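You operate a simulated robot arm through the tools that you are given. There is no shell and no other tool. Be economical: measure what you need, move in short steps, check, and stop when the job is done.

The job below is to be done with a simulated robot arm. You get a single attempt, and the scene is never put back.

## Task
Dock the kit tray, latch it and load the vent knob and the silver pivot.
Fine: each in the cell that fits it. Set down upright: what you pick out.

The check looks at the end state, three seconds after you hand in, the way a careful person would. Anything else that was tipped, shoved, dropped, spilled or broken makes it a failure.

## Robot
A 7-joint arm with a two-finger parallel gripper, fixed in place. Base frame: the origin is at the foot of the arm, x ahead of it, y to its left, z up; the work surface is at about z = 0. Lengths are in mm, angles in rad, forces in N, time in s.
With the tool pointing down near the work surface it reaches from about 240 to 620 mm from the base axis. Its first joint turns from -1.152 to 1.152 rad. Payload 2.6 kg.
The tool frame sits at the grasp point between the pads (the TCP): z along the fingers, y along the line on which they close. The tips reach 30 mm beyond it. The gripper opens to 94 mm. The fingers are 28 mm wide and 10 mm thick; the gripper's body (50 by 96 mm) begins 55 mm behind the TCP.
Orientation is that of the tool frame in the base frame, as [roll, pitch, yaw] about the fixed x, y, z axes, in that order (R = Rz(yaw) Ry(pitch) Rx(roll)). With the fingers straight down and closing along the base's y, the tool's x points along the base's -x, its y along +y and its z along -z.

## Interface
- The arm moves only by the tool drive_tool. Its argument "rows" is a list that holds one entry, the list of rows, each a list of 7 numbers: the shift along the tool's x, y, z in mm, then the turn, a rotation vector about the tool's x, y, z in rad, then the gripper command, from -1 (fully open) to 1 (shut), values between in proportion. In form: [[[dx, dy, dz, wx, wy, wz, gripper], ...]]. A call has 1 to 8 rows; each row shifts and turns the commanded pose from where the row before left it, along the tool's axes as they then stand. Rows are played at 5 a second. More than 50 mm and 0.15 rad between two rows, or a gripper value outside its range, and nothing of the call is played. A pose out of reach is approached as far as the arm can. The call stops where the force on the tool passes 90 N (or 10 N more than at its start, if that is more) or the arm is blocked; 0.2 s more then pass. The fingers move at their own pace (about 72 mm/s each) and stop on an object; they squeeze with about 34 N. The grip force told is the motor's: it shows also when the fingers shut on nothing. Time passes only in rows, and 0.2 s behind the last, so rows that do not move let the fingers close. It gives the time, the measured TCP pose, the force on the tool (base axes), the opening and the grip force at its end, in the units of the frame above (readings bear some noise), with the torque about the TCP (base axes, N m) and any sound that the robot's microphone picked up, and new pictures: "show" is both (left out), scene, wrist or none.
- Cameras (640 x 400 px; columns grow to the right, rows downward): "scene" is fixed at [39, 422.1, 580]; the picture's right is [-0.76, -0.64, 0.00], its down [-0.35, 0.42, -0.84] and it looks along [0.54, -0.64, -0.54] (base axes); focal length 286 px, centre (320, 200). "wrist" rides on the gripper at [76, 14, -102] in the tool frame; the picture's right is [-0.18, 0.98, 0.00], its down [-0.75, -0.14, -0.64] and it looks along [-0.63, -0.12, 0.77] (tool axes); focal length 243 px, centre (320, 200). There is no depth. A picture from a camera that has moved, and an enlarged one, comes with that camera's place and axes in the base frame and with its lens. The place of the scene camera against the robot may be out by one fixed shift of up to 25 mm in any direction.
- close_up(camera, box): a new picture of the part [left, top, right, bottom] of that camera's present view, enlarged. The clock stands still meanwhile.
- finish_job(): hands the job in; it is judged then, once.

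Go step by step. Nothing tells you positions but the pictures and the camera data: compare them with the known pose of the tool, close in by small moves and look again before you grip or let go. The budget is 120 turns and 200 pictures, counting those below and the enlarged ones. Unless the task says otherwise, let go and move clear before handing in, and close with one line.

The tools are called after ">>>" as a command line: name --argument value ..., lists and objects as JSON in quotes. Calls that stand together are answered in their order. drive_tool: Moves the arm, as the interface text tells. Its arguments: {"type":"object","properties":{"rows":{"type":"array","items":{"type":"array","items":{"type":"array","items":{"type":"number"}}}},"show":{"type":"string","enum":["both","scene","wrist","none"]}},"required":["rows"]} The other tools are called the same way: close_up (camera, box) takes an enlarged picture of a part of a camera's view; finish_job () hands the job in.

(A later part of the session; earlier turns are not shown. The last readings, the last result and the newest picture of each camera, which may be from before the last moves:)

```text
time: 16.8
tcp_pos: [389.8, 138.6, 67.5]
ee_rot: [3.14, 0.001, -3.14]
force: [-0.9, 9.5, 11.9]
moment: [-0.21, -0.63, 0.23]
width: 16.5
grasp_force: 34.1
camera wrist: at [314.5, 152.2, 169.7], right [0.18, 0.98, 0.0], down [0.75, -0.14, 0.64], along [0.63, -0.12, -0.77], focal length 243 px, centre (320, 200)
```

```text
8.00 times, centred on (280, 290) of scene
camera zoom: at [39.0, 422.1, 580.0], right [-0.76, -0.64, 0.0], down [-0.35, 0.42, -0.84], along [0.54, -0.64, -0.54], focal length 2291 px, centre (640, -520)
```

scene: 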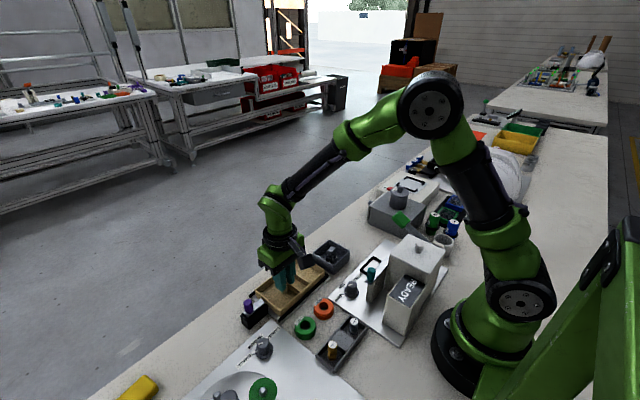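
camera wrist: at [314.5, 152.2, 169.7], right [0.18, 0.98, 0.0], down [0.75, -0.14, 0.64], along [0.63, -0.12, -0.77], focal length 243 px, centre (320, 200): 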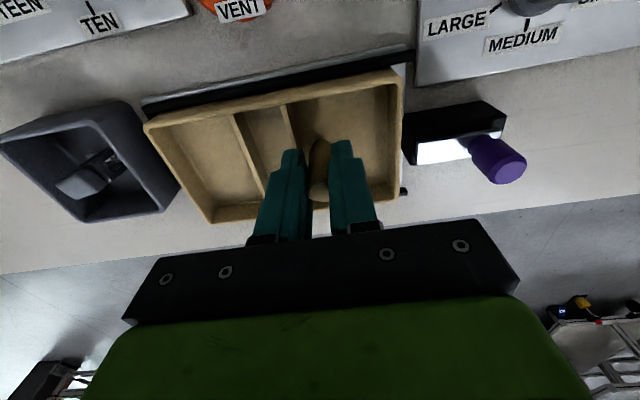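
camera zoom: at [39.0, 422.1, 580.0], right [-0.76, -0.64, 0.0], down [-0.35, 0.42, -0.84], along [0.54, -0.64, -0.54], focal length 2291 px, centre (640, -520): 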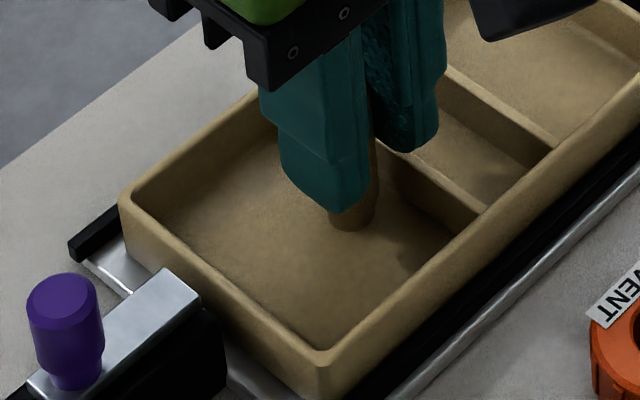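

>>> drive_tool --rows '[[[0, -1.5, -0.3, 0, 0, 0, 1], [0, -1.5, 0, 0, 0, 0, 1], [0, 0, 0, 0, 0, 0, 1]]]'

>>> close_up --camera "wrist" --box '[130, 20, 450, 220]'

```text
time: 17.6
tcp_pos: [391.8, 136.6, 69.7]
ee_rot: [3.137, -0.001, -3.138]
force: [3.9, 28.2, 3.2]
moment: [1.17, -0.33, 0.23]
width: 16.4
grasp_force: 34.5
camera wrist: at [313.9, 150.7, 170.5], right [0.18, 0.98, 0.01], down [0.75, -0.14, 0.64], along [0.63, -0.11, -0.77], focal length 243 px, centre (320, 200)
```

scene: 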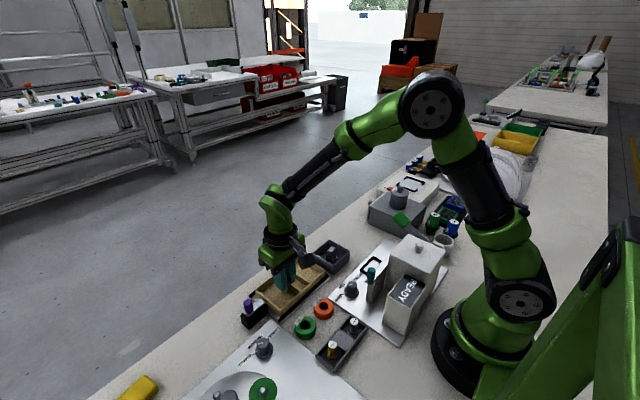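
wrist: 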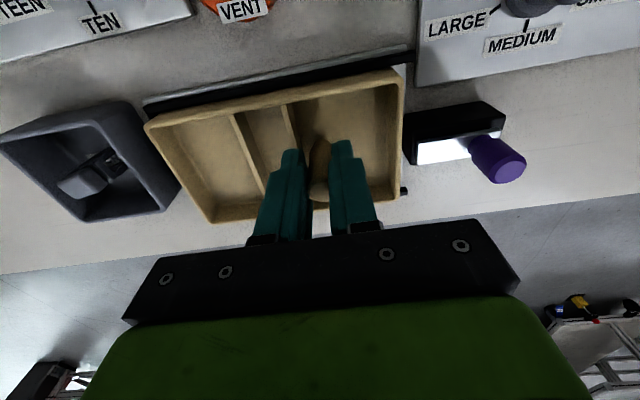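

```text
2.00 times, centred on (290, 120) of wrist
camera zoom: at [313.9, 150.7, 170.5], right [0.18, 0.98, 0.01], down [0.75, -0.14, 0.64], along [0.63, -0.11, -0.77], focal length 485 px, centre (380, 360)
```

zoom: 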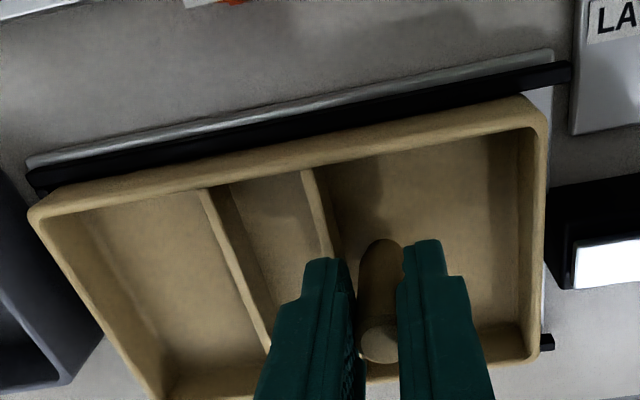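

The tray is firm against the stop with 28 N of reaction. I'll relax the push, open slightly, and rise off the post.

>>> drive_tool --rows '[[[0, 2.3, 0.3, 0, 0, 0, 1], [0, 0, 0, 0, 0, 0, 1], [0, 0, 0, 0, 0, 0, 0.4], [0, 0, 0, 0, 0, 0, 0.4], [0, 0, -20, 0, 0, 0, 0.4], [0, 0, -40, 0, 0, 0, 0.4], [0, 0, -40, 0, 0, 0, 0.4], [50, 0, -45, 0, 0, 0, 0.4]]]'

>>> close_up --camera "scene" --box '[230, 240, 342, 310]'

>>> close_up --camera "wrist" --box '[100, 0, 580, 300]'

```text
refused: row 8 steps farther than a row can; nothing moved
```

```text
5.71 times, centred on (286, 275) of scene
camera zoom: at [39.0, 422.1, 580.0], right [-0.76, -0.64, 0.0], down [-0.35, 0.42, -0.84], along [0.54, -0.64, -0.54], focal length 1636 px, centre (514, -229)
```

zoom: 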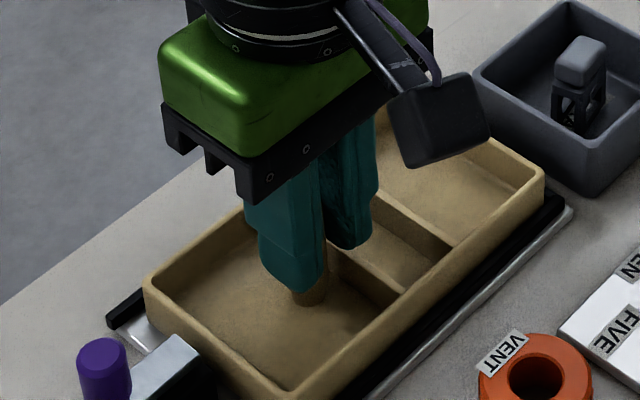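

```text
1.33 times, centred on (340, 150) of wrist
camera zoom: at [313.9, 150.7, 170.5], right [0.18, 0.98, 0.01], down [0.75, -0.14, 0.64], along [0.63, -0.11, -0.77], focal length 324 px, centre (293, 267)
```

zoom: 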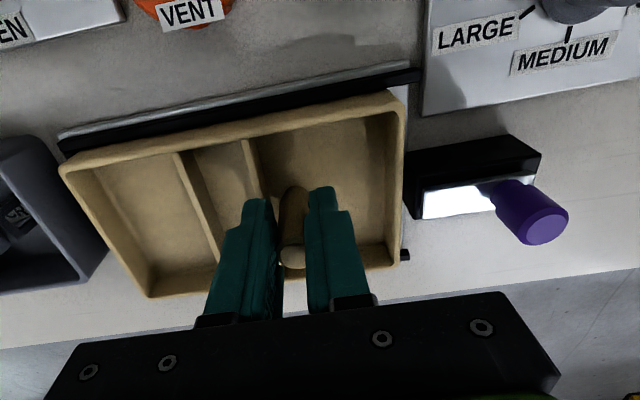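

>>> drive_tool --rows '[[[0, 2.3, 0.3, 0, 0, 0, 1], [0, 0, 0, 0, 0, 0, 1], [0, 0, 0, 0, 0, 0, 0.4], [0, 0, 0, 0, 0, 0, 0.4], [0, 0, -20, 0, 0, 0, 0.4], [0, 0, -40, 0, 0, 0, 0.4], [0, 0, -40, 0, 0, 0, 0.4], [25, 0, -40, 0, 0, 0, 0.4]]]'

>>> close_up --camera "scene" --box '[230, 240, 342, 310]'

>>> close_up --camera "wrist" --box '[180, 20, 500, 220]'

```text
time: 19.4
tcp_pos: [364.7, 135.7, 205.9]
ee_rot: [-3.14, -0.002, 3.141]
force: [0.2, -0.2, 0.3]
moment: [-0.04, 0.01, -0.01]
width: 28.2
grasp_force: 0.0
camera wrist: at [288.2, 149.9, 307.6], right [0.18, 0.98, 0.0], down [0.75, -0.14, 0.64], along [0.63, -0.12, -0.77], focal length 243 px, centre (320, 200)
```

scene: 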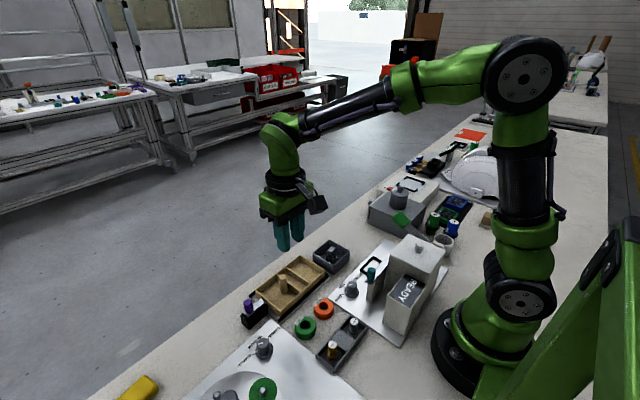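
wrist: 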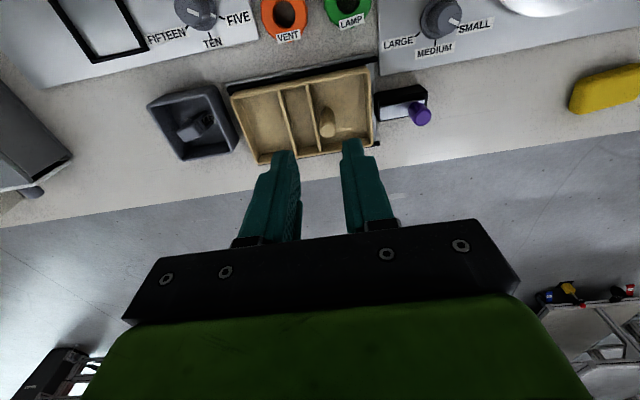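

```text
5.71 times, centred on (286, 275) of scene
camera zoom: at [39.1, 422.1, 580.0], right [-0.76, -0.64, 0.0], down [-0.35, 0.42, -0.84], along [0.54, -0.64, -0.54], focal length 1636 px, centre (514, -229)
```

zoom: 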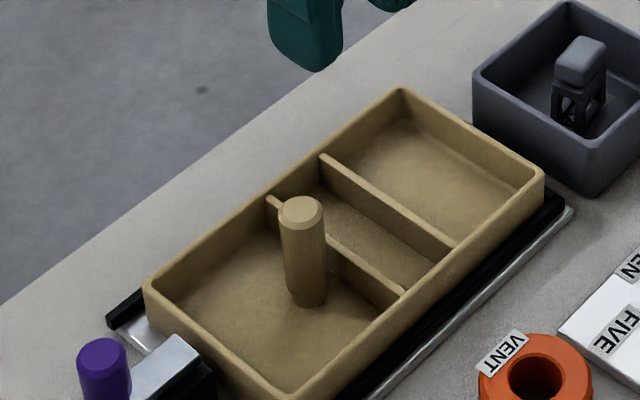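

```text
2.00 times, centred on (340, 120) of wrist
camera zoom: at [288.2, 149.9, 307.6], right [0.18, 0.98, 0.0], down [0.75, -0.14, 0.64], along [0.63, -0.12, -0.77], focal length 485 px, centre (280, 360)
```

zoom: 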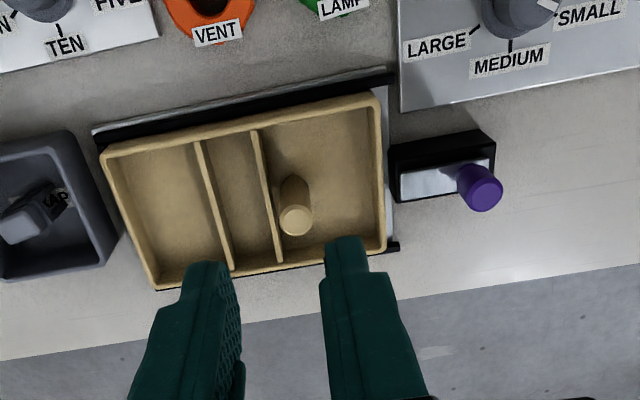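

The tray is flat in the dock, all its edges are inside the rails, and the −y end is at the stop. Next is the latch, whose purple knob is at about (395, 232) with its top near z 69. I'll move above it.

>>> drive_tool --rows '[[[-10, 32, 0, 0, 0, 0, -0.2], [-10, 32, 0, 0, 0, 0, -0.2], [-10, 32, 20, 0, 0, 0, -0.2], [0, 0, 40, 0, 0, 0, -0.2], [0, 0, 26, 0, 0, 0, -0.2], [0, 0, 0, 0, 0, 0, -0.2]]]'

>>> close_up --camera "scene" --box '[220, 240, 332, 310]'

>>> close_up --camera "wrist" --box '[180, 20, 500, 220]'

```text
time: 20.8
tcp_pos: [397.5, 230.5, 119.6]
ee_rot: [-3.141, 0.001, -3.141]
force: [0.7, 0.3, 0.1]
moment: [0.01, -0.01, -0.07]
width: 56.4
grasp_force: 0.0
camera wrist: at [321.4, 245.9, 221.7], right [0.18, 0.98, 0.0], down [0.75, -0.14, 0.64], along [0.63, -0.12, -0.77], focal length 243 px, centre (320, 200)
```

scene: 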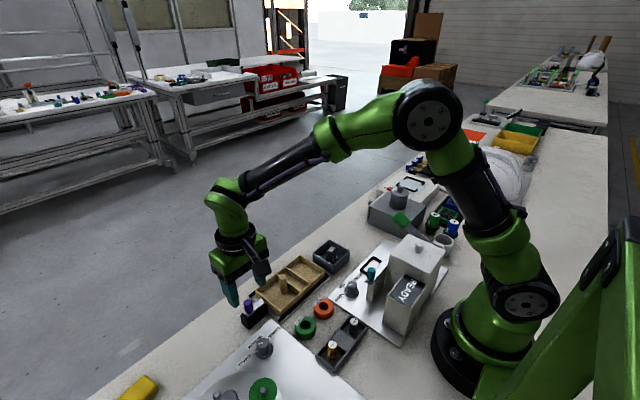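
wrist: 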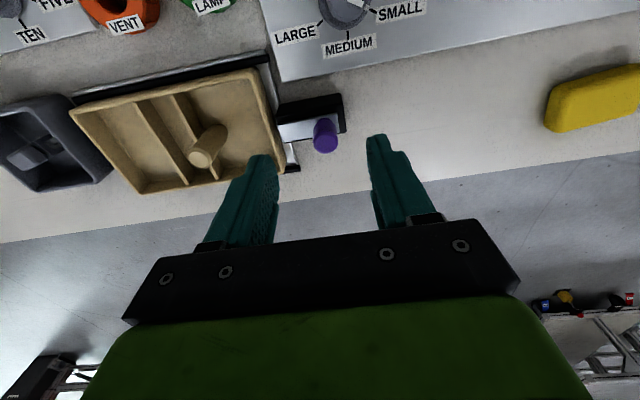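

```text
5.71 times, centred on (276, 275) of scene
camera zoom: at [39.0, 422.1, 580.0], right [-0.76, -0.64, 0.0], down [-0.35, 0.42, -0.84], along [0.54, -0.64, -0.54], focal length 1636 px, centre (571, -229)
```

zoom: 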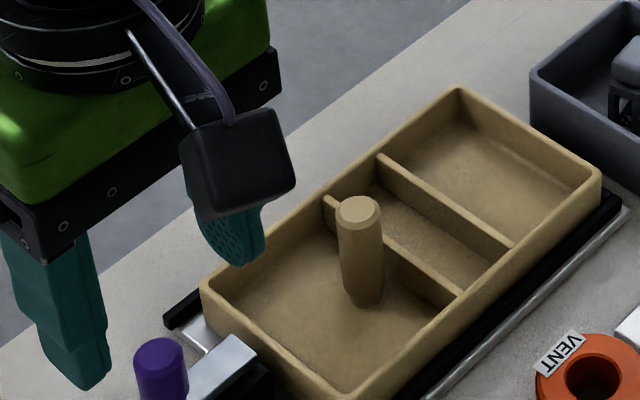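

```text
2.00 times, centred on (340, 120) of wrist
camera zoom: at [321.4, 245.9, 221.7], right [0.18, 0.98, 0.0], down [0.75, -0.14, 0.64], along [0.63, -0.12, -0.77], focal length 485 px, centre (280, 360)
```

zoom: 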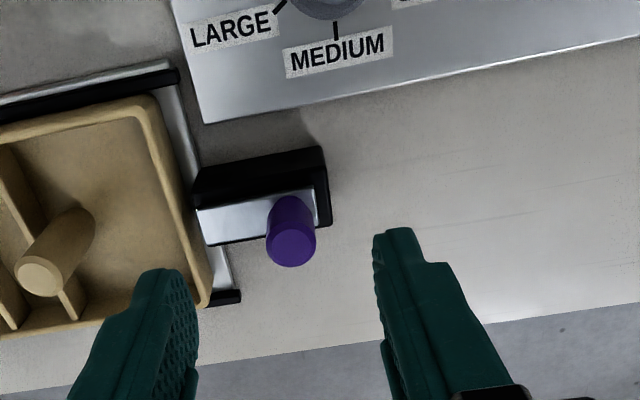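

The knob top is at about (397, 235.5, 67), the bar is at y 201–247 with its top near z 36, and the tray wall is about 20 mm beyond the bar end. I'll lower the fingers around the knob.

>>> drive_tool --rows '[[[1, 5, 20, 0, 0, 0, -0.2], [0, 0, 17, 0, 0, 0, -0.2], [0, 0, 9, 0, 0, 0, -0.2], [0, 0, 0, 0, 0, 0, -0.2]]]'

>>> close_up --camera "scene" --box '[200, 260, 312, 330]'

>>> close_up --camera "wrist" --box '[180, 50, 500, 250]'

```text
time: 21.8
tcp_pos: [394.6, 237.4, 73.3]
ee_rot: [3.141, 0.002, -3.141]
force: [-0.2, 0.1, -0.3]
moment: [-0.04, -0.01, -0.02]
width: 56.2
grasp_force: 0.0
camera wrist: at [318.8, 251.5, 176.1], right [0.18, 0.98, 0.0], down [0.75, -0.14, 0.64], along [0.63, -0.12, -0.77], focal length 243 px, centre (320, 200)
```

scene: 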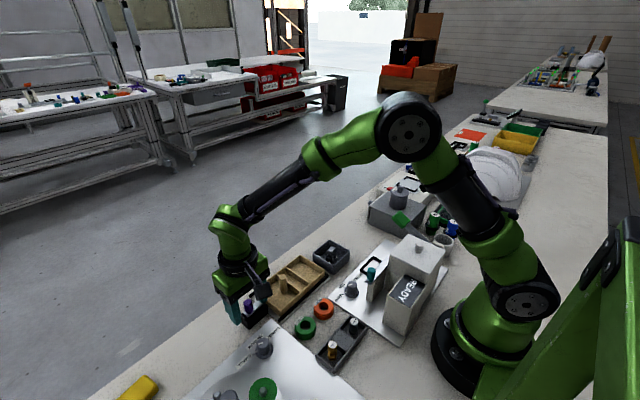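
wrist: 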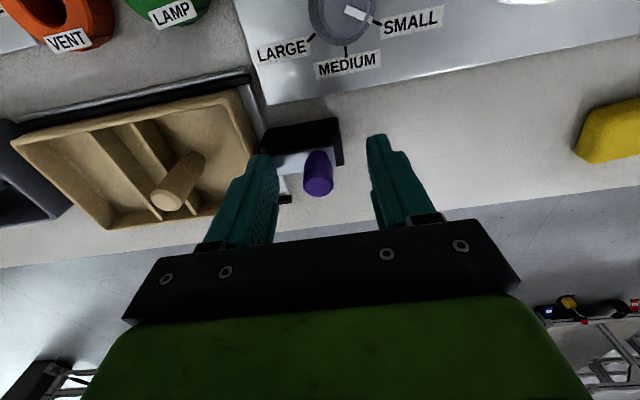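

```text
5.71 times, centred on (256, 295) of scene
camera zoom: at [39.0, 422.1, 580.0], right [-0.76, -0.64, 0.0], down [-0.35, 0.42, -0.84], along [0.54, -0.64, -0.54], focal length 1636 px, centre (686, -343)
```

zoom: 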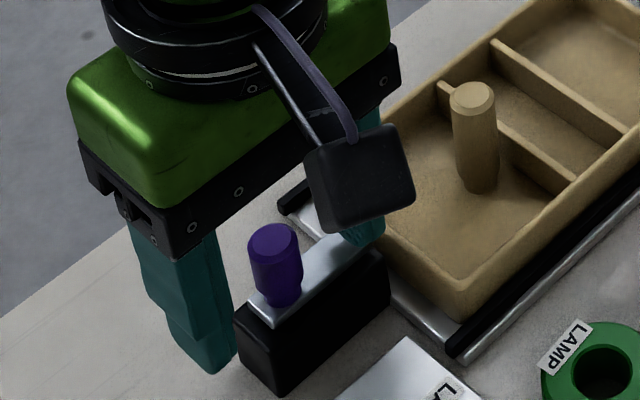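

```text
2.00 times, centred on (340, 150) of wrist
camera zoom: at [318.8, 251.5, 176.1], right [0.18, 0.98, 0.0], down [0.75, -0.14, 0.64], along [0.63, -0.12, -0.77], focal length 485 px, centre (280, 300)
```

zoom: 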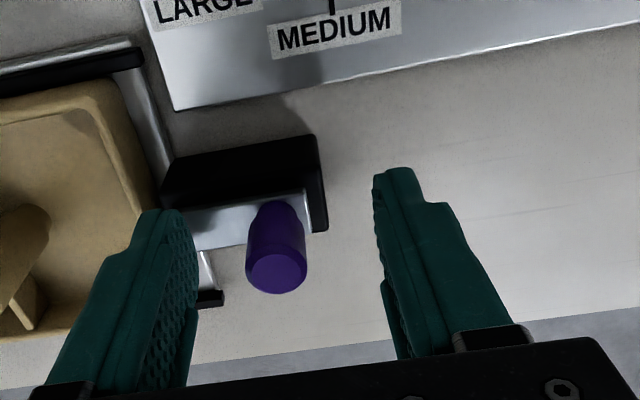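

>>> drive_tool --rows '[[[0, 0, 0, 0, 0, 0, 1], [0, 0, 0, 0, 0, 0, 1], [0, 0, 0, 0, 0, 0, 1], [0, -4, 0, 0, 0, 0, 1], [0, -4, 0, 0, 0, 0, 1], [0, 0, 0, 0, 0, 0, 1]]]'

>>> close_up --camera "scene" --box '[200, 260, 312, 330]'

```text
time: 23.2
tcp_pos: [395.4, 229.5, 74.1]
ee_rot: [-3.139, -0.003, 3.141]
force: [6.8, 0.9, -22.7]
moment: [0.59, -0.85, 0.02]
width: 17.0
grasp_force: 45.1
camera wrist: at [319.1, 243.1, 176.2], right [0.18, 0.98, 0.0], down [0.75, -0.14, 0.64], along [0.63, -0.12, -0.77], focal length 243 px, centre (320, 200)
```

scene: 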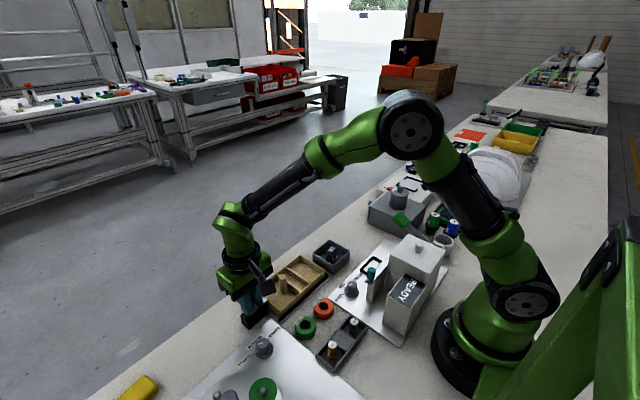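
wrist: 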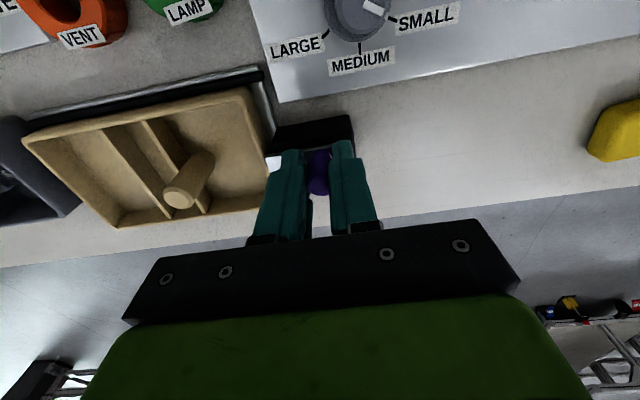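

```text
5.71 times, centred on (256, 295) of scene
camera zoom: at [39.1, 422.2, 579.9], right [-0.76, -0.64, 0.0], down [-0.35, 0.42, -0.84], along [0.54, -0.64, -0.54], focal length 1636 px, centre (686, -343)
```

zoom: 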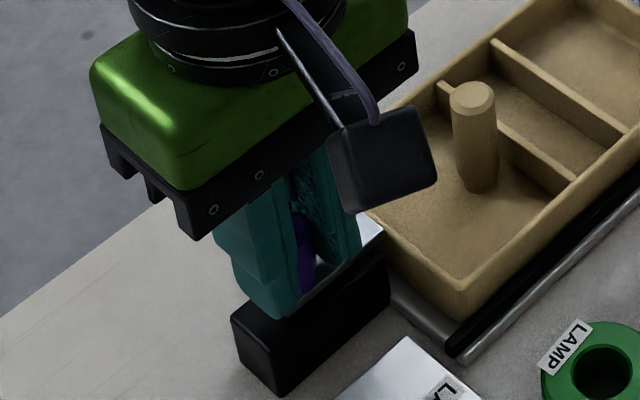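

The bar slides with the knob. I'll continue pushing toward −y in small steps.

>>> drive_tool --rows '[[[0, -4, 0, 0, 0, 0, 1], [0, -4, 0, 0, 0, 0, 1], [0, -4, 0, 0, 0, 0, 1], [0, 0, 0, 0, 0, 0, 1]]]'

>>> close_up --camera "scene" --box '[200, 260, 312, 330]'

>>> close_up --camera "wrist" --box '[180, 50, 500, 250]'

```text
time: 24.2
tcp_pos: [395.0, 220.1, 75.9]
ee_rot: [3.138, 0.0, -3.136]
force: [11.4, 26.2, -31.5]
moment: [-0.1, -0.22, 0.15]
width: 16.6
grasp_force: 44.4
camera wrist: at [318.5, 233.5, 177.0], right [0.18, 0.98, 0.0], down [0.75, -0.14, 0.64], along [0.63, -0.11, -0.77], focal length 243 px, centre (320, 200)
```

scene: 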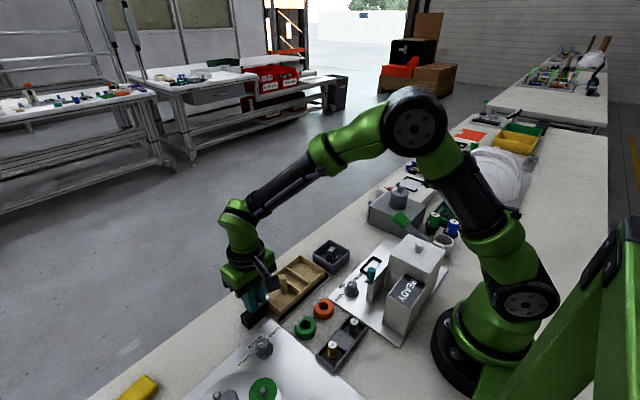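
wrist: 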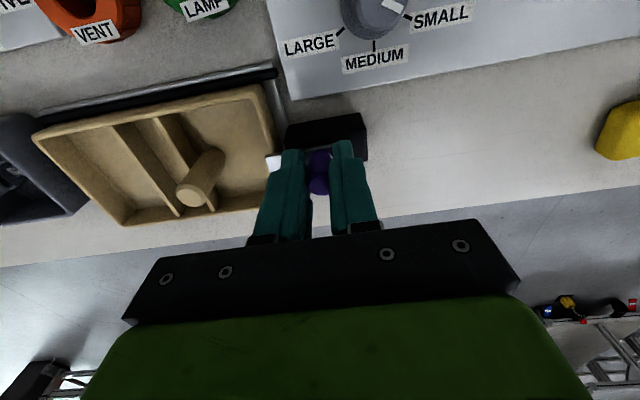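

```text
5.71 times, centred on (256, 295) of scene
camera zoom: at [39.2, 422.2, 579.9], right [-0.76, -0.64, 0.0], down [-0.35, 0.42, -0.84], along [0.54, -0.64, -0.54], focal length 1636 px, centre (686, -343)
```

zoom: 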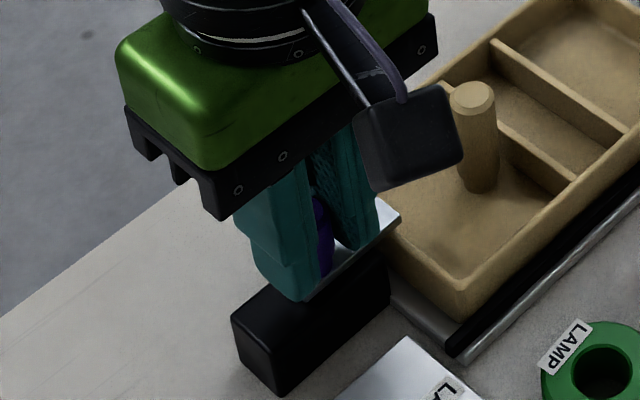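

```text
2.00 times, centred on (340, 150) of wrist
camera zoom: at [318.5, 233.5, 177.0], right [0.18, 0.98, 0.0], down [0.75, -0.14, 0.64], along [0.63, -0.11, -0.77], focal length 485 px, centre (280, 300)
```

zoom: 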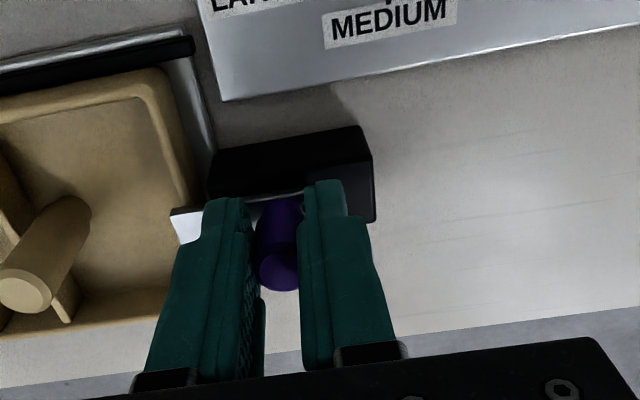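

>>> drive_tool --rows '[[[0, -2, 0, 0, 0, 0, 1], [0, -2, 0, 0, 0, 0, 1], [0, 0, 0, 0, 0, 0, 1]]]' --show "wrist"

>>> close_up --camera "scene" --box '[230, 270, 294, 310]'

```text
time: 25.0
tcp_pos: [393.8, 219.5, 76.6]
ee_rot: [3.133, 0.004, -3.131]
force: [17.3, 44.5, -27.3]
moment: [0.23, 0.26, 0.16]
width: 16.9
grasp_force: 45.0
camera wrist: at [317.6, 231.6, 177.9], right [0.17, 0.98, 0.01], down [0.75, -0.14, 0.64], along [0.63, -0.1, -0.77], focal length 243 px, centre (320, 200)
```

wrist: 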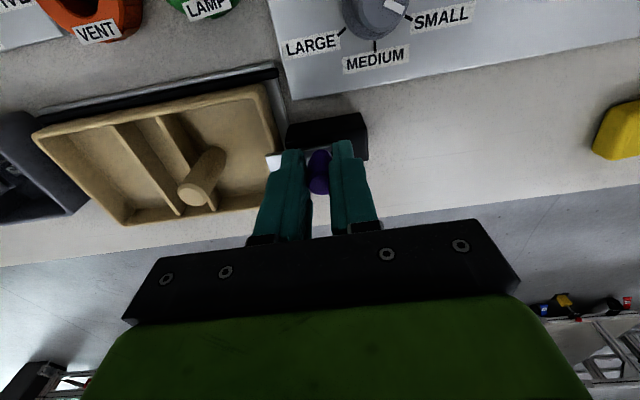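

```text
10.00 times, centred on (262, 290) of scene
camera zoom: at [39.2, 422.2, 579.9], right [-0.76, -0.64, 0.0], down [-0.35, 0.42, -0.84], along [0.54, -0.64, -0.54], focal length 2864 px, centre (900, -700)
```

zoom: 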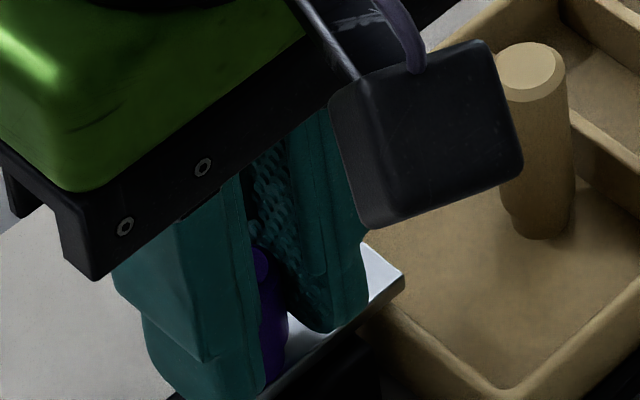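

The push force climbs with no more travel, so this may be the end of the latch stroke. I'll relax, release and look.

>>> drive_tool --rows '[[[0, 4.5, 0, 0, 0, 0, 1], [0, 0, 0, 0, 0, 0, 0.2], [0, 0, 0, 0, 0, 0, 0.2], [0, 0, -20, 0, 0, 0, 0.2], [0, 0, -40, 0, 0, 0, 0.2], [10, 20, -40, 0, 0, 0, 0.2], [0, 0, 0, 0, 0, 0, 0.2]]]' --show "wrist"

>>> close_up --camera "scene" --box '[230, 270, 310, 320]'

>>> close_up --camera "wrist" --box '[180, 20, 340, 120]'

```text
time: 26.6
tcp_pos: [384.1, 239.4, 173.8]
ee_rot: [3.141, -0.001, 3.141]
force: [-0.7, 0.2, -0.2]
moment: [-0.01, 0.02, 0.0]
width: 37.7
grasp_force: 0.1
camera wrist: at [308.3, 252.9, 276.2], right [0.18, 0.98, 0.0], down [0.75, -0.14, 0.64], along [0.63, -0.12, -0.77], focal length 243 px, centre (320, 200)
```

wrist: 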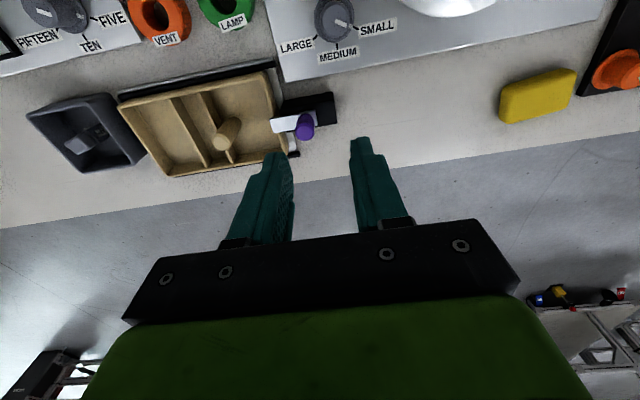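

```text
8.00 times, centred on (270, 295) of scene
camera zoom: at [39.0, 422.1, 580.0], right [-0.76, -0.64, 0.0], down [-0.35, 0.42, -0.84], along [0.54, -0.64, -0.54], focal length 2291 px, centre (720, -560)
```

zoom: 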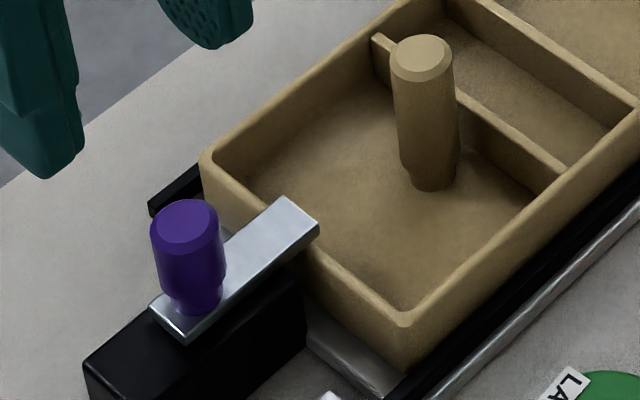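

```text
4.00 times, centred on (260, 70) of wrist
camera zoom: at [308.3, 252.9, 276.2], right [0.18, 0.98, 0.0], down [0.75, -0.14, 0.64], along [0.63, -0.12, -0.77], focal length 970 px, centre (560, 720)
```

zoom: 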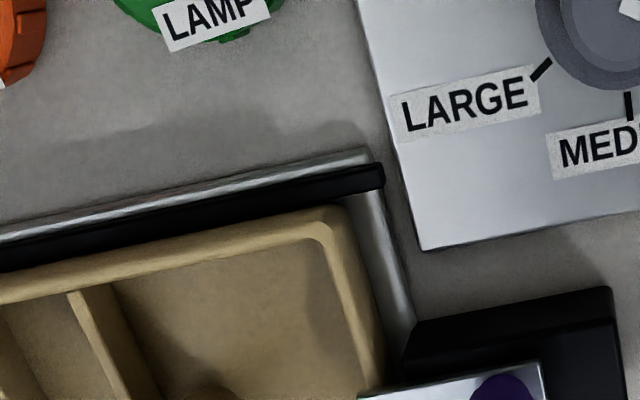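

>>> close_up --camera "wrist" --box '[240, 70, 368, 150]'

```text
5.00 times, centred on (304, 110) of wrist
camera zoom: at [308.3, 252.9, 276.2], right [0.18, 0.98, 0.0], down [0.75, -0.14, 0.64], along [0.63, -0.12, -0.77], focal length 1213 px, centre (400, 650)
```

zoom: 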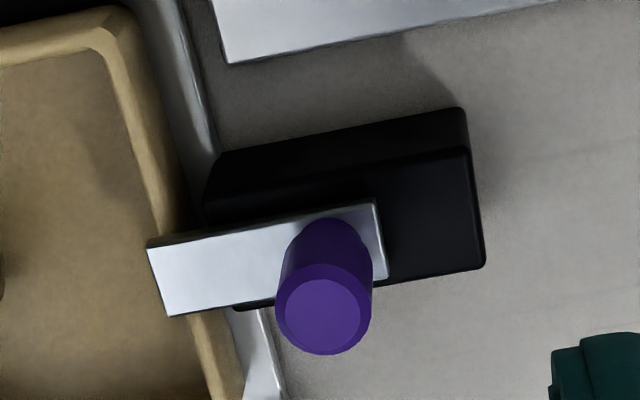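

The bar now overhangs the tray's wall. To be sure it's at its stop and not just jammed in my grip, I'll push the knob lightly from behind with closed fingers.

>>> drive_tool --rows '[[[-12, 10, 30, 0, 0, 0, 1], [0, 0, 40, 0, 0, 0, 1], [0, 0, 26, 0, 0, 0, 1], [0, -5, 0, 0, 0, 0, 1], [0, -4, 0, 0, 0, 0, 1], [0, -3, 0, 0, 0, 0, 1], [0, 0, 0, 0, 0, 0, 1]]]'

>>> close_up --camera "scene" --box '[230, 270, 310, 320]'

```text
time: 28.2
tcp_pos: [396.7, 238.1, 79.2]
ee_rot: [3.137, -0.002, -3.14]
force: [3.2, 14.3, -8.1]
moment: [0.34, -0.03, 0.1]
width: 0.0
grasp_force: 33.6
camera wrist: at [320.4, 252.1, 181.7], right [0.18, 0.98, 0.0], down [0.75, -0.14, 0.64], along [0.63, -0.11, -0.77], focal length 243 px, centre (320, 200)
```

scene: 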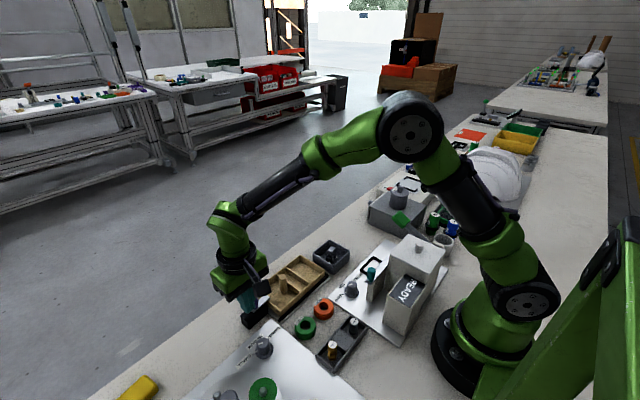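
wrist: 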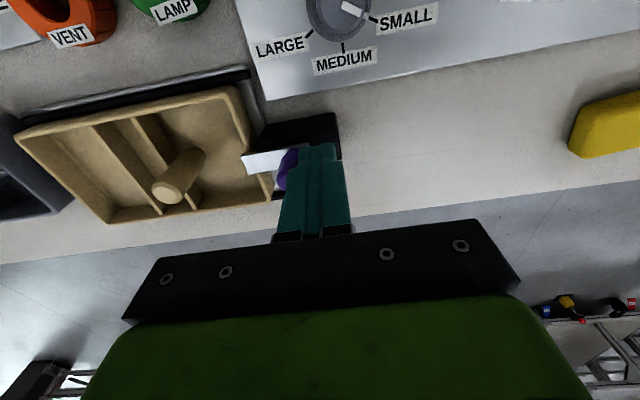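

```text
8.00 times, centred on (270, 295) of scene
camera zoom: at [39.1, 422.2, 580.0], right [-0.76, -0.64, 0.0], down [-0.35, 0.42, -0.84], along [0.54, -0.64, -0.54], focal length 2291 px, centre (720, -560)
```

zoom: 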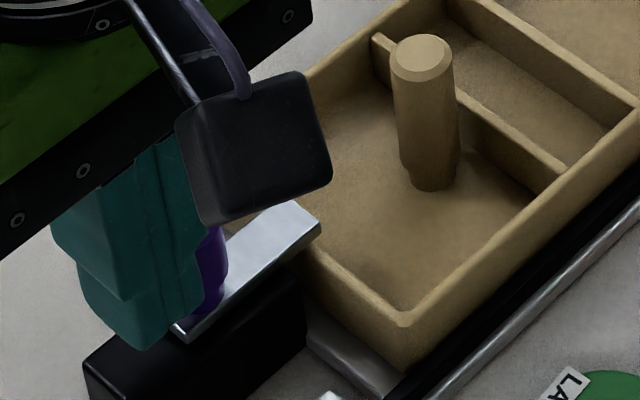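

Contact, with 14 N and no movement of the bar. I'll push a bit more to confirm the stop.

>>> drive_tool --rows '[[[0, -3, 0, 0, 0, 0, 1], [0, -2, 0, 0, 0, 0, 1], [0, -2, 0, 0, 0, 0, 1], [0, 0, 0, 0, 0, 0, 1]]]' --show "wrist"

>>> close_up --camera "scene" --box '[230, 270, 310, 320]'

```text
time: 29.2
tcp_pos: [395.6, 236.5, 81.7]
ee_rot: [3.127, 0.003, -3.129]
force: [11.2, 46.0, -15.4]
moment: [1.07, -0.18, 0.27]
width: 0.2
grasp_force: 32.6
camera wrist: at [318.9, 248.5, 183.5], right [0.17, 0.98, 0.01], down [0.75, -0.14, 0.64], along [0.63, -0.1, -0.77], focal length 243 px, centre (320, 200)
```

wrist: 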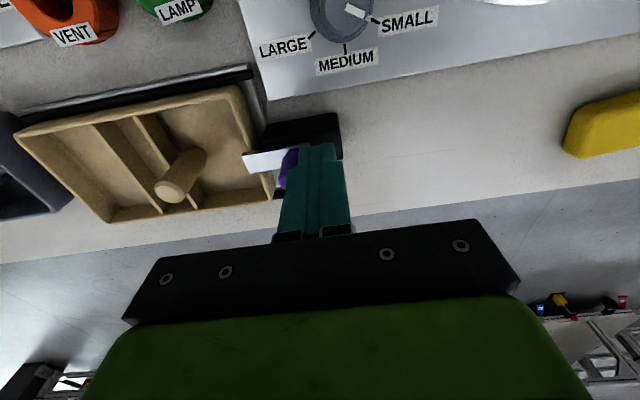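

```text
8.00 times, centred on (270, 295) of scene
camera zoom: at [39.1, 422.2, 580.0], right [-0.76, -0.64, 0.0], down [-0.35, 0.42, -0.84], along [0.54, -0.64, -0.54], focal length 2291 px, centre (720, -560)
```

zoom: 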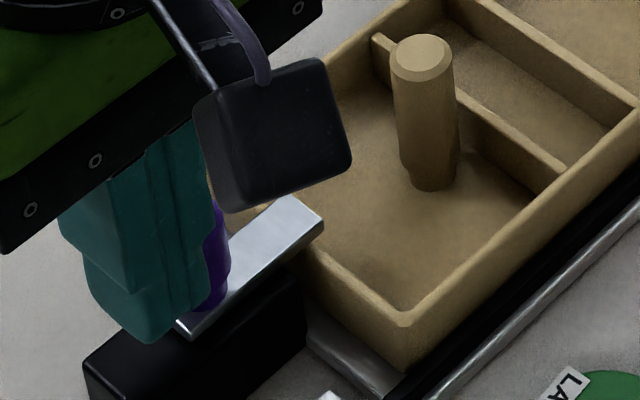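

That is a hard stop, so the latch is closed over the tray wall. I'll back off, rise, and move to view the VENT knob and the pivots.

>>> drive_tool --rows '[[[0, 14, 0, 0, 0, 0, 1], [0, 0, -45, 0, 0, 0, 1], [0, 0, -45, 0, 0, 0, 1], [20, -25, -40, 0, 0, 0, 1], [25, -35, 0, 0, 0, 0, 1], [25, -35, 0, 0, 0, 0, 1], [25, -35, 0, 0, 0, 0, -0.3], [0, 0, 0, 0, 0, 0, -0.3]]]'

>>> close_up --camera "scene" --box '[280, 280, 392, 350]'

>>> close_up --camera "wrist" --box '[180, 0, 500, 200]'

```text
refused: row 4 steps farther than a row can; nothing moved
```

```text
5.71 times, centred on (336, 315) of scene
camera zoom: at [39.1, 422.2, 580.0], right [-0.76, -0.64, 0.0], down [-0.35, 0.42, -0.84], along [0.54, -0.64, -0.54], focal length 1636 px, centre (229, -457)
```

zoom: 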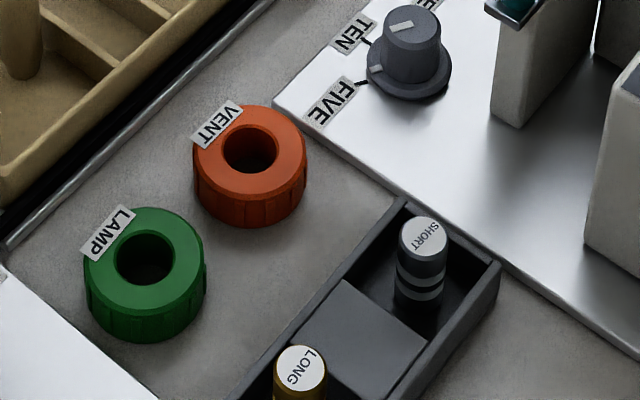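

```text
2.00 times, centred on (340, 100) of wrist
camera zoom: at [318.9, 248.5, 183.5], right [0.17, 0.98, 0.01], down [0.75, -0.14, 0.64], along [0.63, -0.1, -0.77], focal length 485 px, centre (280, 400)
```

zoom: 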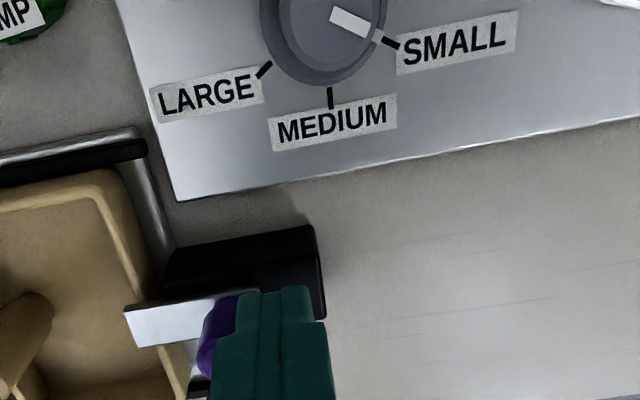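

>>> drive_tool --rows '[[[0, 14, 0, 0, 0, 0, 1], [0, 0, -45, 0, 0, 0, 1], [0, 0, -45, 0, 0, 0, 1], [20, -20, -35, 0, 0, 0, 1], [25, -36, 0, 0, 0, 0, 1], [25, -36, 0, 0, 0, 0, 1], [20, -36, 0, 0, 0, 0, -0.3], [0, 0, 0, 0, 0, 0, -0.3]]]'

>>> close_up --camera "wrist" --box '[180, 0, 500, 200]'

```text
time: 31.0
tcp_pos: [308.0, 114.1, 203.3]
ee_rot: [-3.141, 0.0, -3.141]
force: [0.9, -1.0, 0.1]
moment: [-0.03, 0.0, 0.02]
width: 61.1
grasp_force: 0.0
camera wrist: at [232.2, 128.3, 306.6], right [0.18, 0.98, 0.0], down [0.75, -0.14, 0.64], along [0.63, -0.12, -0.77], focal length 243 px, centre (320, 200)
```

scene: 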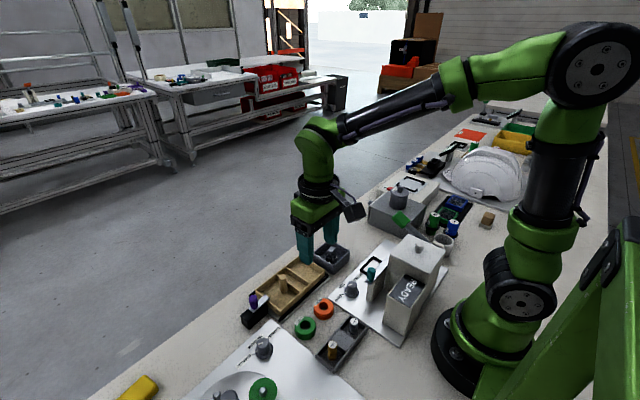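
wrist: 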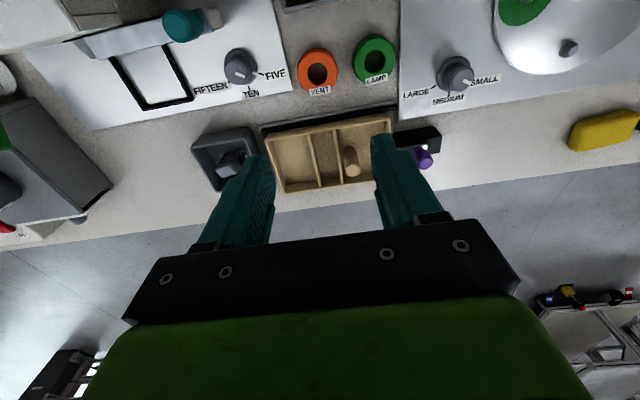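

```text
2.00 times, centred on (340, 100) of wrist
camera zoom: at [232.2, 128.3, 306.6], right [0.18, 0.98, 0.0], down [0.75, -0.14, 0.64], along [0.63, -0.12, -0.77], focal length 485 px, centre (280, 400)
```

zoom: 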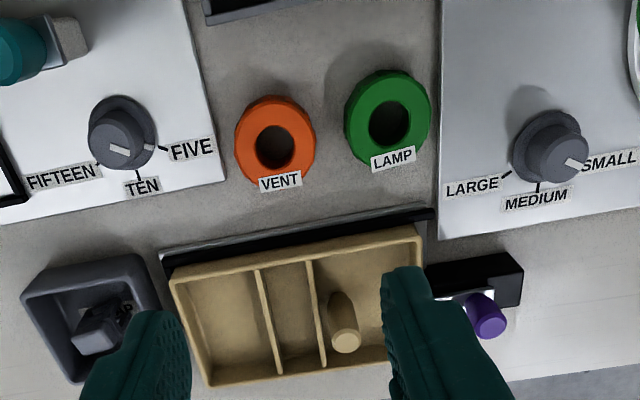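

The tray is docked and latched. The VENT knob is about 40 mm across and centred near (290, 115). It only fits cell A (−y end, about 45 mm wide) if the fingers close along x, so I'll turn the gripper 90° above it.

>>> drive_tool --rows '[[[0, 0, 0, 0, 0, 0.15, -0.4], [0, 0, 0, 0, 0, 0.15, -0.4], [0, 0, 0, 0, 0, 0.15, -0.4], [0, 0, 0, 0, 0, 0.15, -0.4], [0, 0, 0, 0, 0, 0.15, -0.4], [0, 0, 0, 0, 0, 0.15, -0.4], [0, 0, 0, 0, 0, 0.15, -0.4], [0, 0, 0, 0, 0, 0.15, -0.4]]]' --show "none"

>>> drive_tool --rows '[[[0, 0, 0, 0, 0, 0.15, -0.4], [0, 0, 0, 0, 0, 0.15, -0.4], [0, 0, 0, 0, 0, 0.0708, -0.4], [0, 0, 0, 0, 0, 0, -0.4]]]'

```text
time: 32.8
tcp_pos: [307.0, 115.1, 204.2]
ee_rot: [3.141, 0.0, 1.938]
force: [0.0, 0.4, -0.6]
moment: [-0.01, -0.01, 0.04]
width: 65.6
grasp_force: 0.0
```

```text
time: 33.8
tcp_pos: [307.6, 114.9, 204.0]
ee_rot: [3.141, 0.0, 1.569]
force: [1.1, 0.0, 0.1]
moment: [-0.03, 0.01, 0.0]
width: 66.1
grasp_force: 0.1
camera wrist: at [321.8, 191.1, 306.4], right [0.98, -0.19, 0.0], down [-0.14, -0.75, 0.64], along [-0.12, -0.63, -0.77], focal length 243 px, centre (320, 200)
```

scene: 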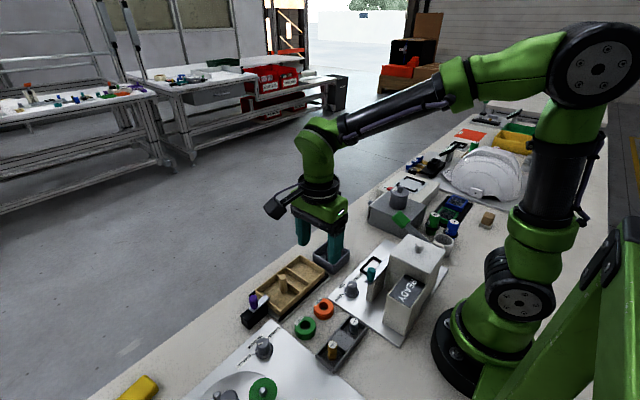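
wrist: 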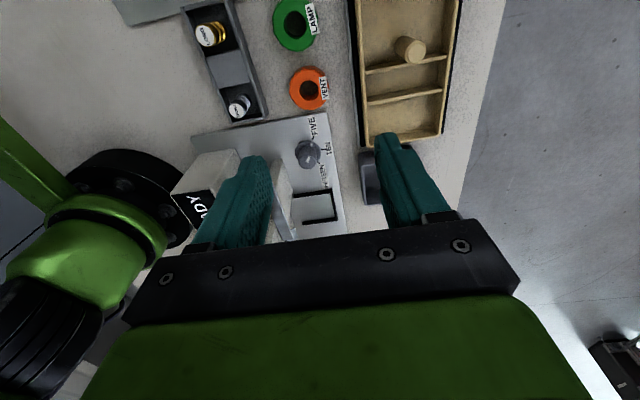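

>>> close_up --camera "wrist" --box '[180, 0, 340, 100]'

>>> close_up --camera "wrist" --box '[260, 60, 420, 160]'

>>> close_up --camera "wrist" --box '[320, 0, 480, 100]'

```text
4.00 times, centred on (260, 50) of wrist
camera zoom: at [321.8, 191.1, 306.4], right [0.98, -0.19, 0.0], down [-0.14, -0.75, 0.64], along [-0.12, -0.63, -0.77], focal length 970 px, centre (560, 800)
```

zoom: 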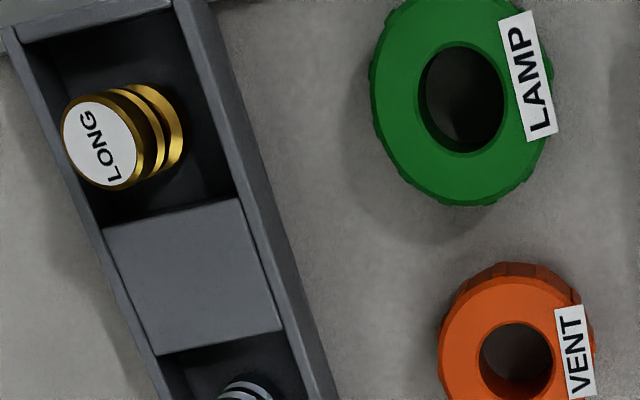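

```text
4.00 times, centred on (340, 110) of wrist
camera zoom: at [321.8, 191.1, 306.4], right [0.98, -0.19, 0.0], down [-0.14, -0.75, 0.64], along [-0.12, -0.63, -0.77], focal length 970 px, centre (240, 560)
```

zoom: 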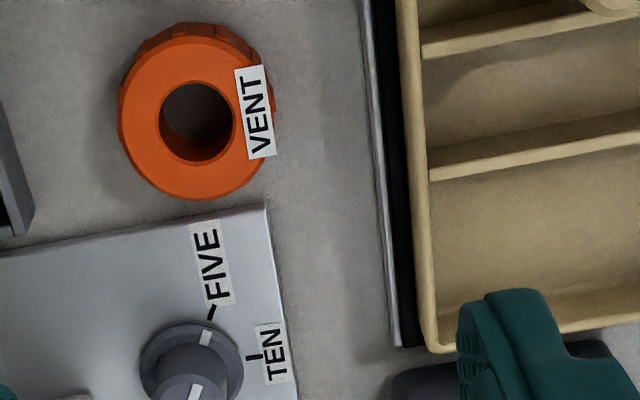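

```text
4.00 times, centred on (400, 50) of wrist
camera zoom: at [321.8, 191.1, 306.4], right [0.98, -0.19, 0.0], down [-0.14, -0.75, 0.64], along [-0.12, -0.63, -0.77], focal length 970 px, centre (0, 800)
```

zoom: 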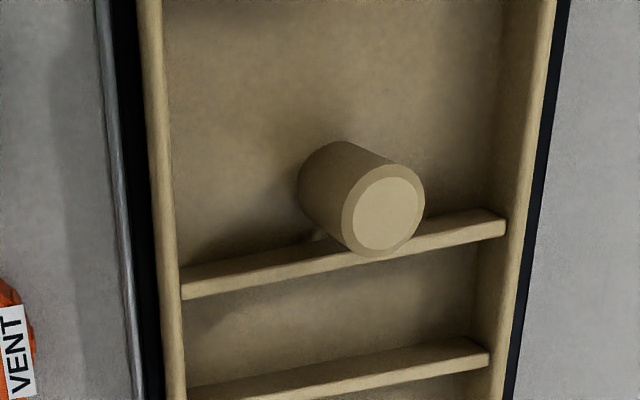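

The VENT knob centre is at (294.5, 114), about 41 mm across and roughly 20 mm tall. I'll move over it and descend partway.

>>> drive_tool --rows '[[[-1, -13, 0, 0, 0, 0, -0.28], [0, 0, 45, 0, 0, 0, -0.28], [0, 0, 45, 0, 0, 0, -0.28], [0, 0, 35, 0, 0, 0, -0.28], [0, 0, 0, 0, 0, 0, -0.28]]]'

>>> close_up --camera "wrist" --box '[200, 50, 440, 200]'

>>> close_up --camera "scene" --box '[280, 270, 392, 340]'

```text
time: 35.0
tcp_pos: [295.6, 111.5, 79.4]
ee_rot: [-3.141, 0.0, 1.571]
force: [1.1, -0.1, -0.2]
moment: [0.01, 0.04, 0.0]
width: 60.3
grasp_force: 0.0
camera wrist: at [309.6, 188.2, 181.8], right [0.98, -0.18, 0.0], down [-0.14, -0.75, 0.64], along [-0.12, -0.63, -0.77], focal length 243 px, centre (320, 200)
```

scene: 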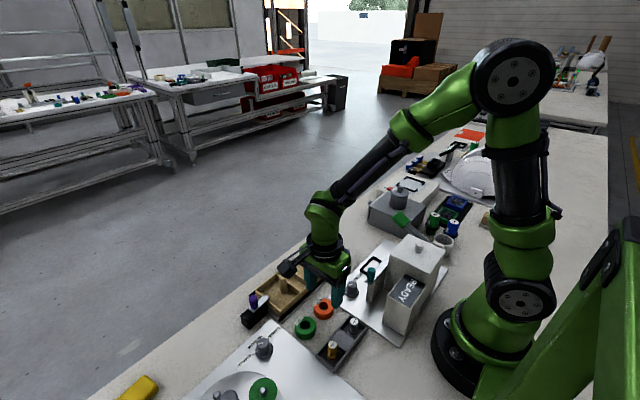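
wrist: 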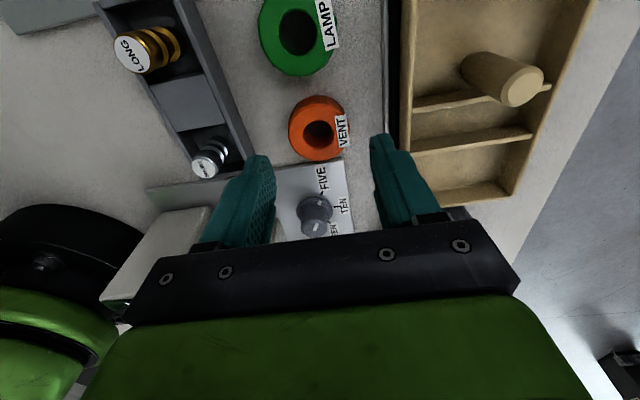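

```text
2.67 times, centred on (320, 125) of wrist
camera zoom: at [309.6, 188.2, 181.8], right [0.98, -0.18, 0.0], down [-0.14, -0.75, 0.64], along [-0.12, -0.63, -0.77], focal length 647 px, centre (320, 400)
```

zoom: 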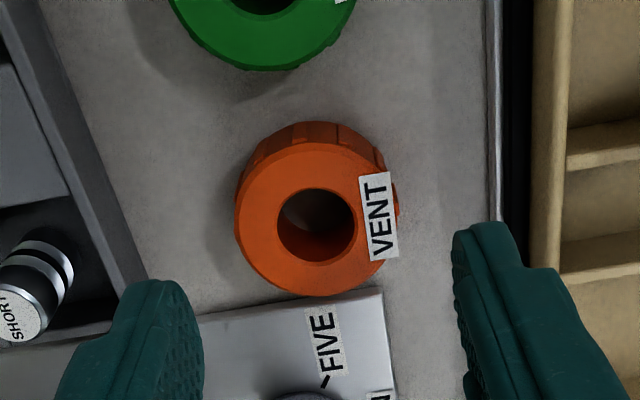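

```text
5.71 times, centred on (336, 305) of scene
camera zoom: at [39.0, 422.1, 580.0], right [-0.76, -0.64, 0.0], down [-0.35, 0.42, -0.84], along [0.54, -0.64, -0.54], focal length 1636 px, centre (229, -400)
```

zoom: 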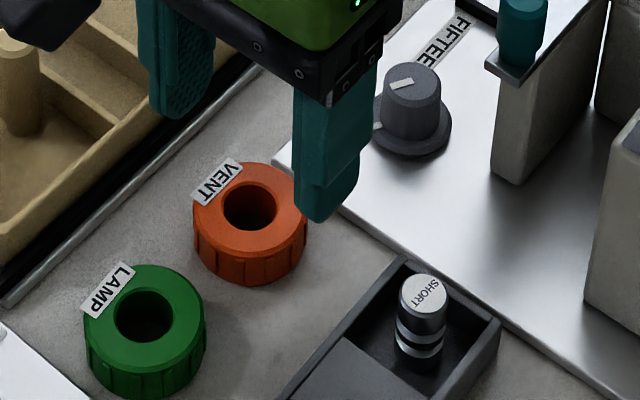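

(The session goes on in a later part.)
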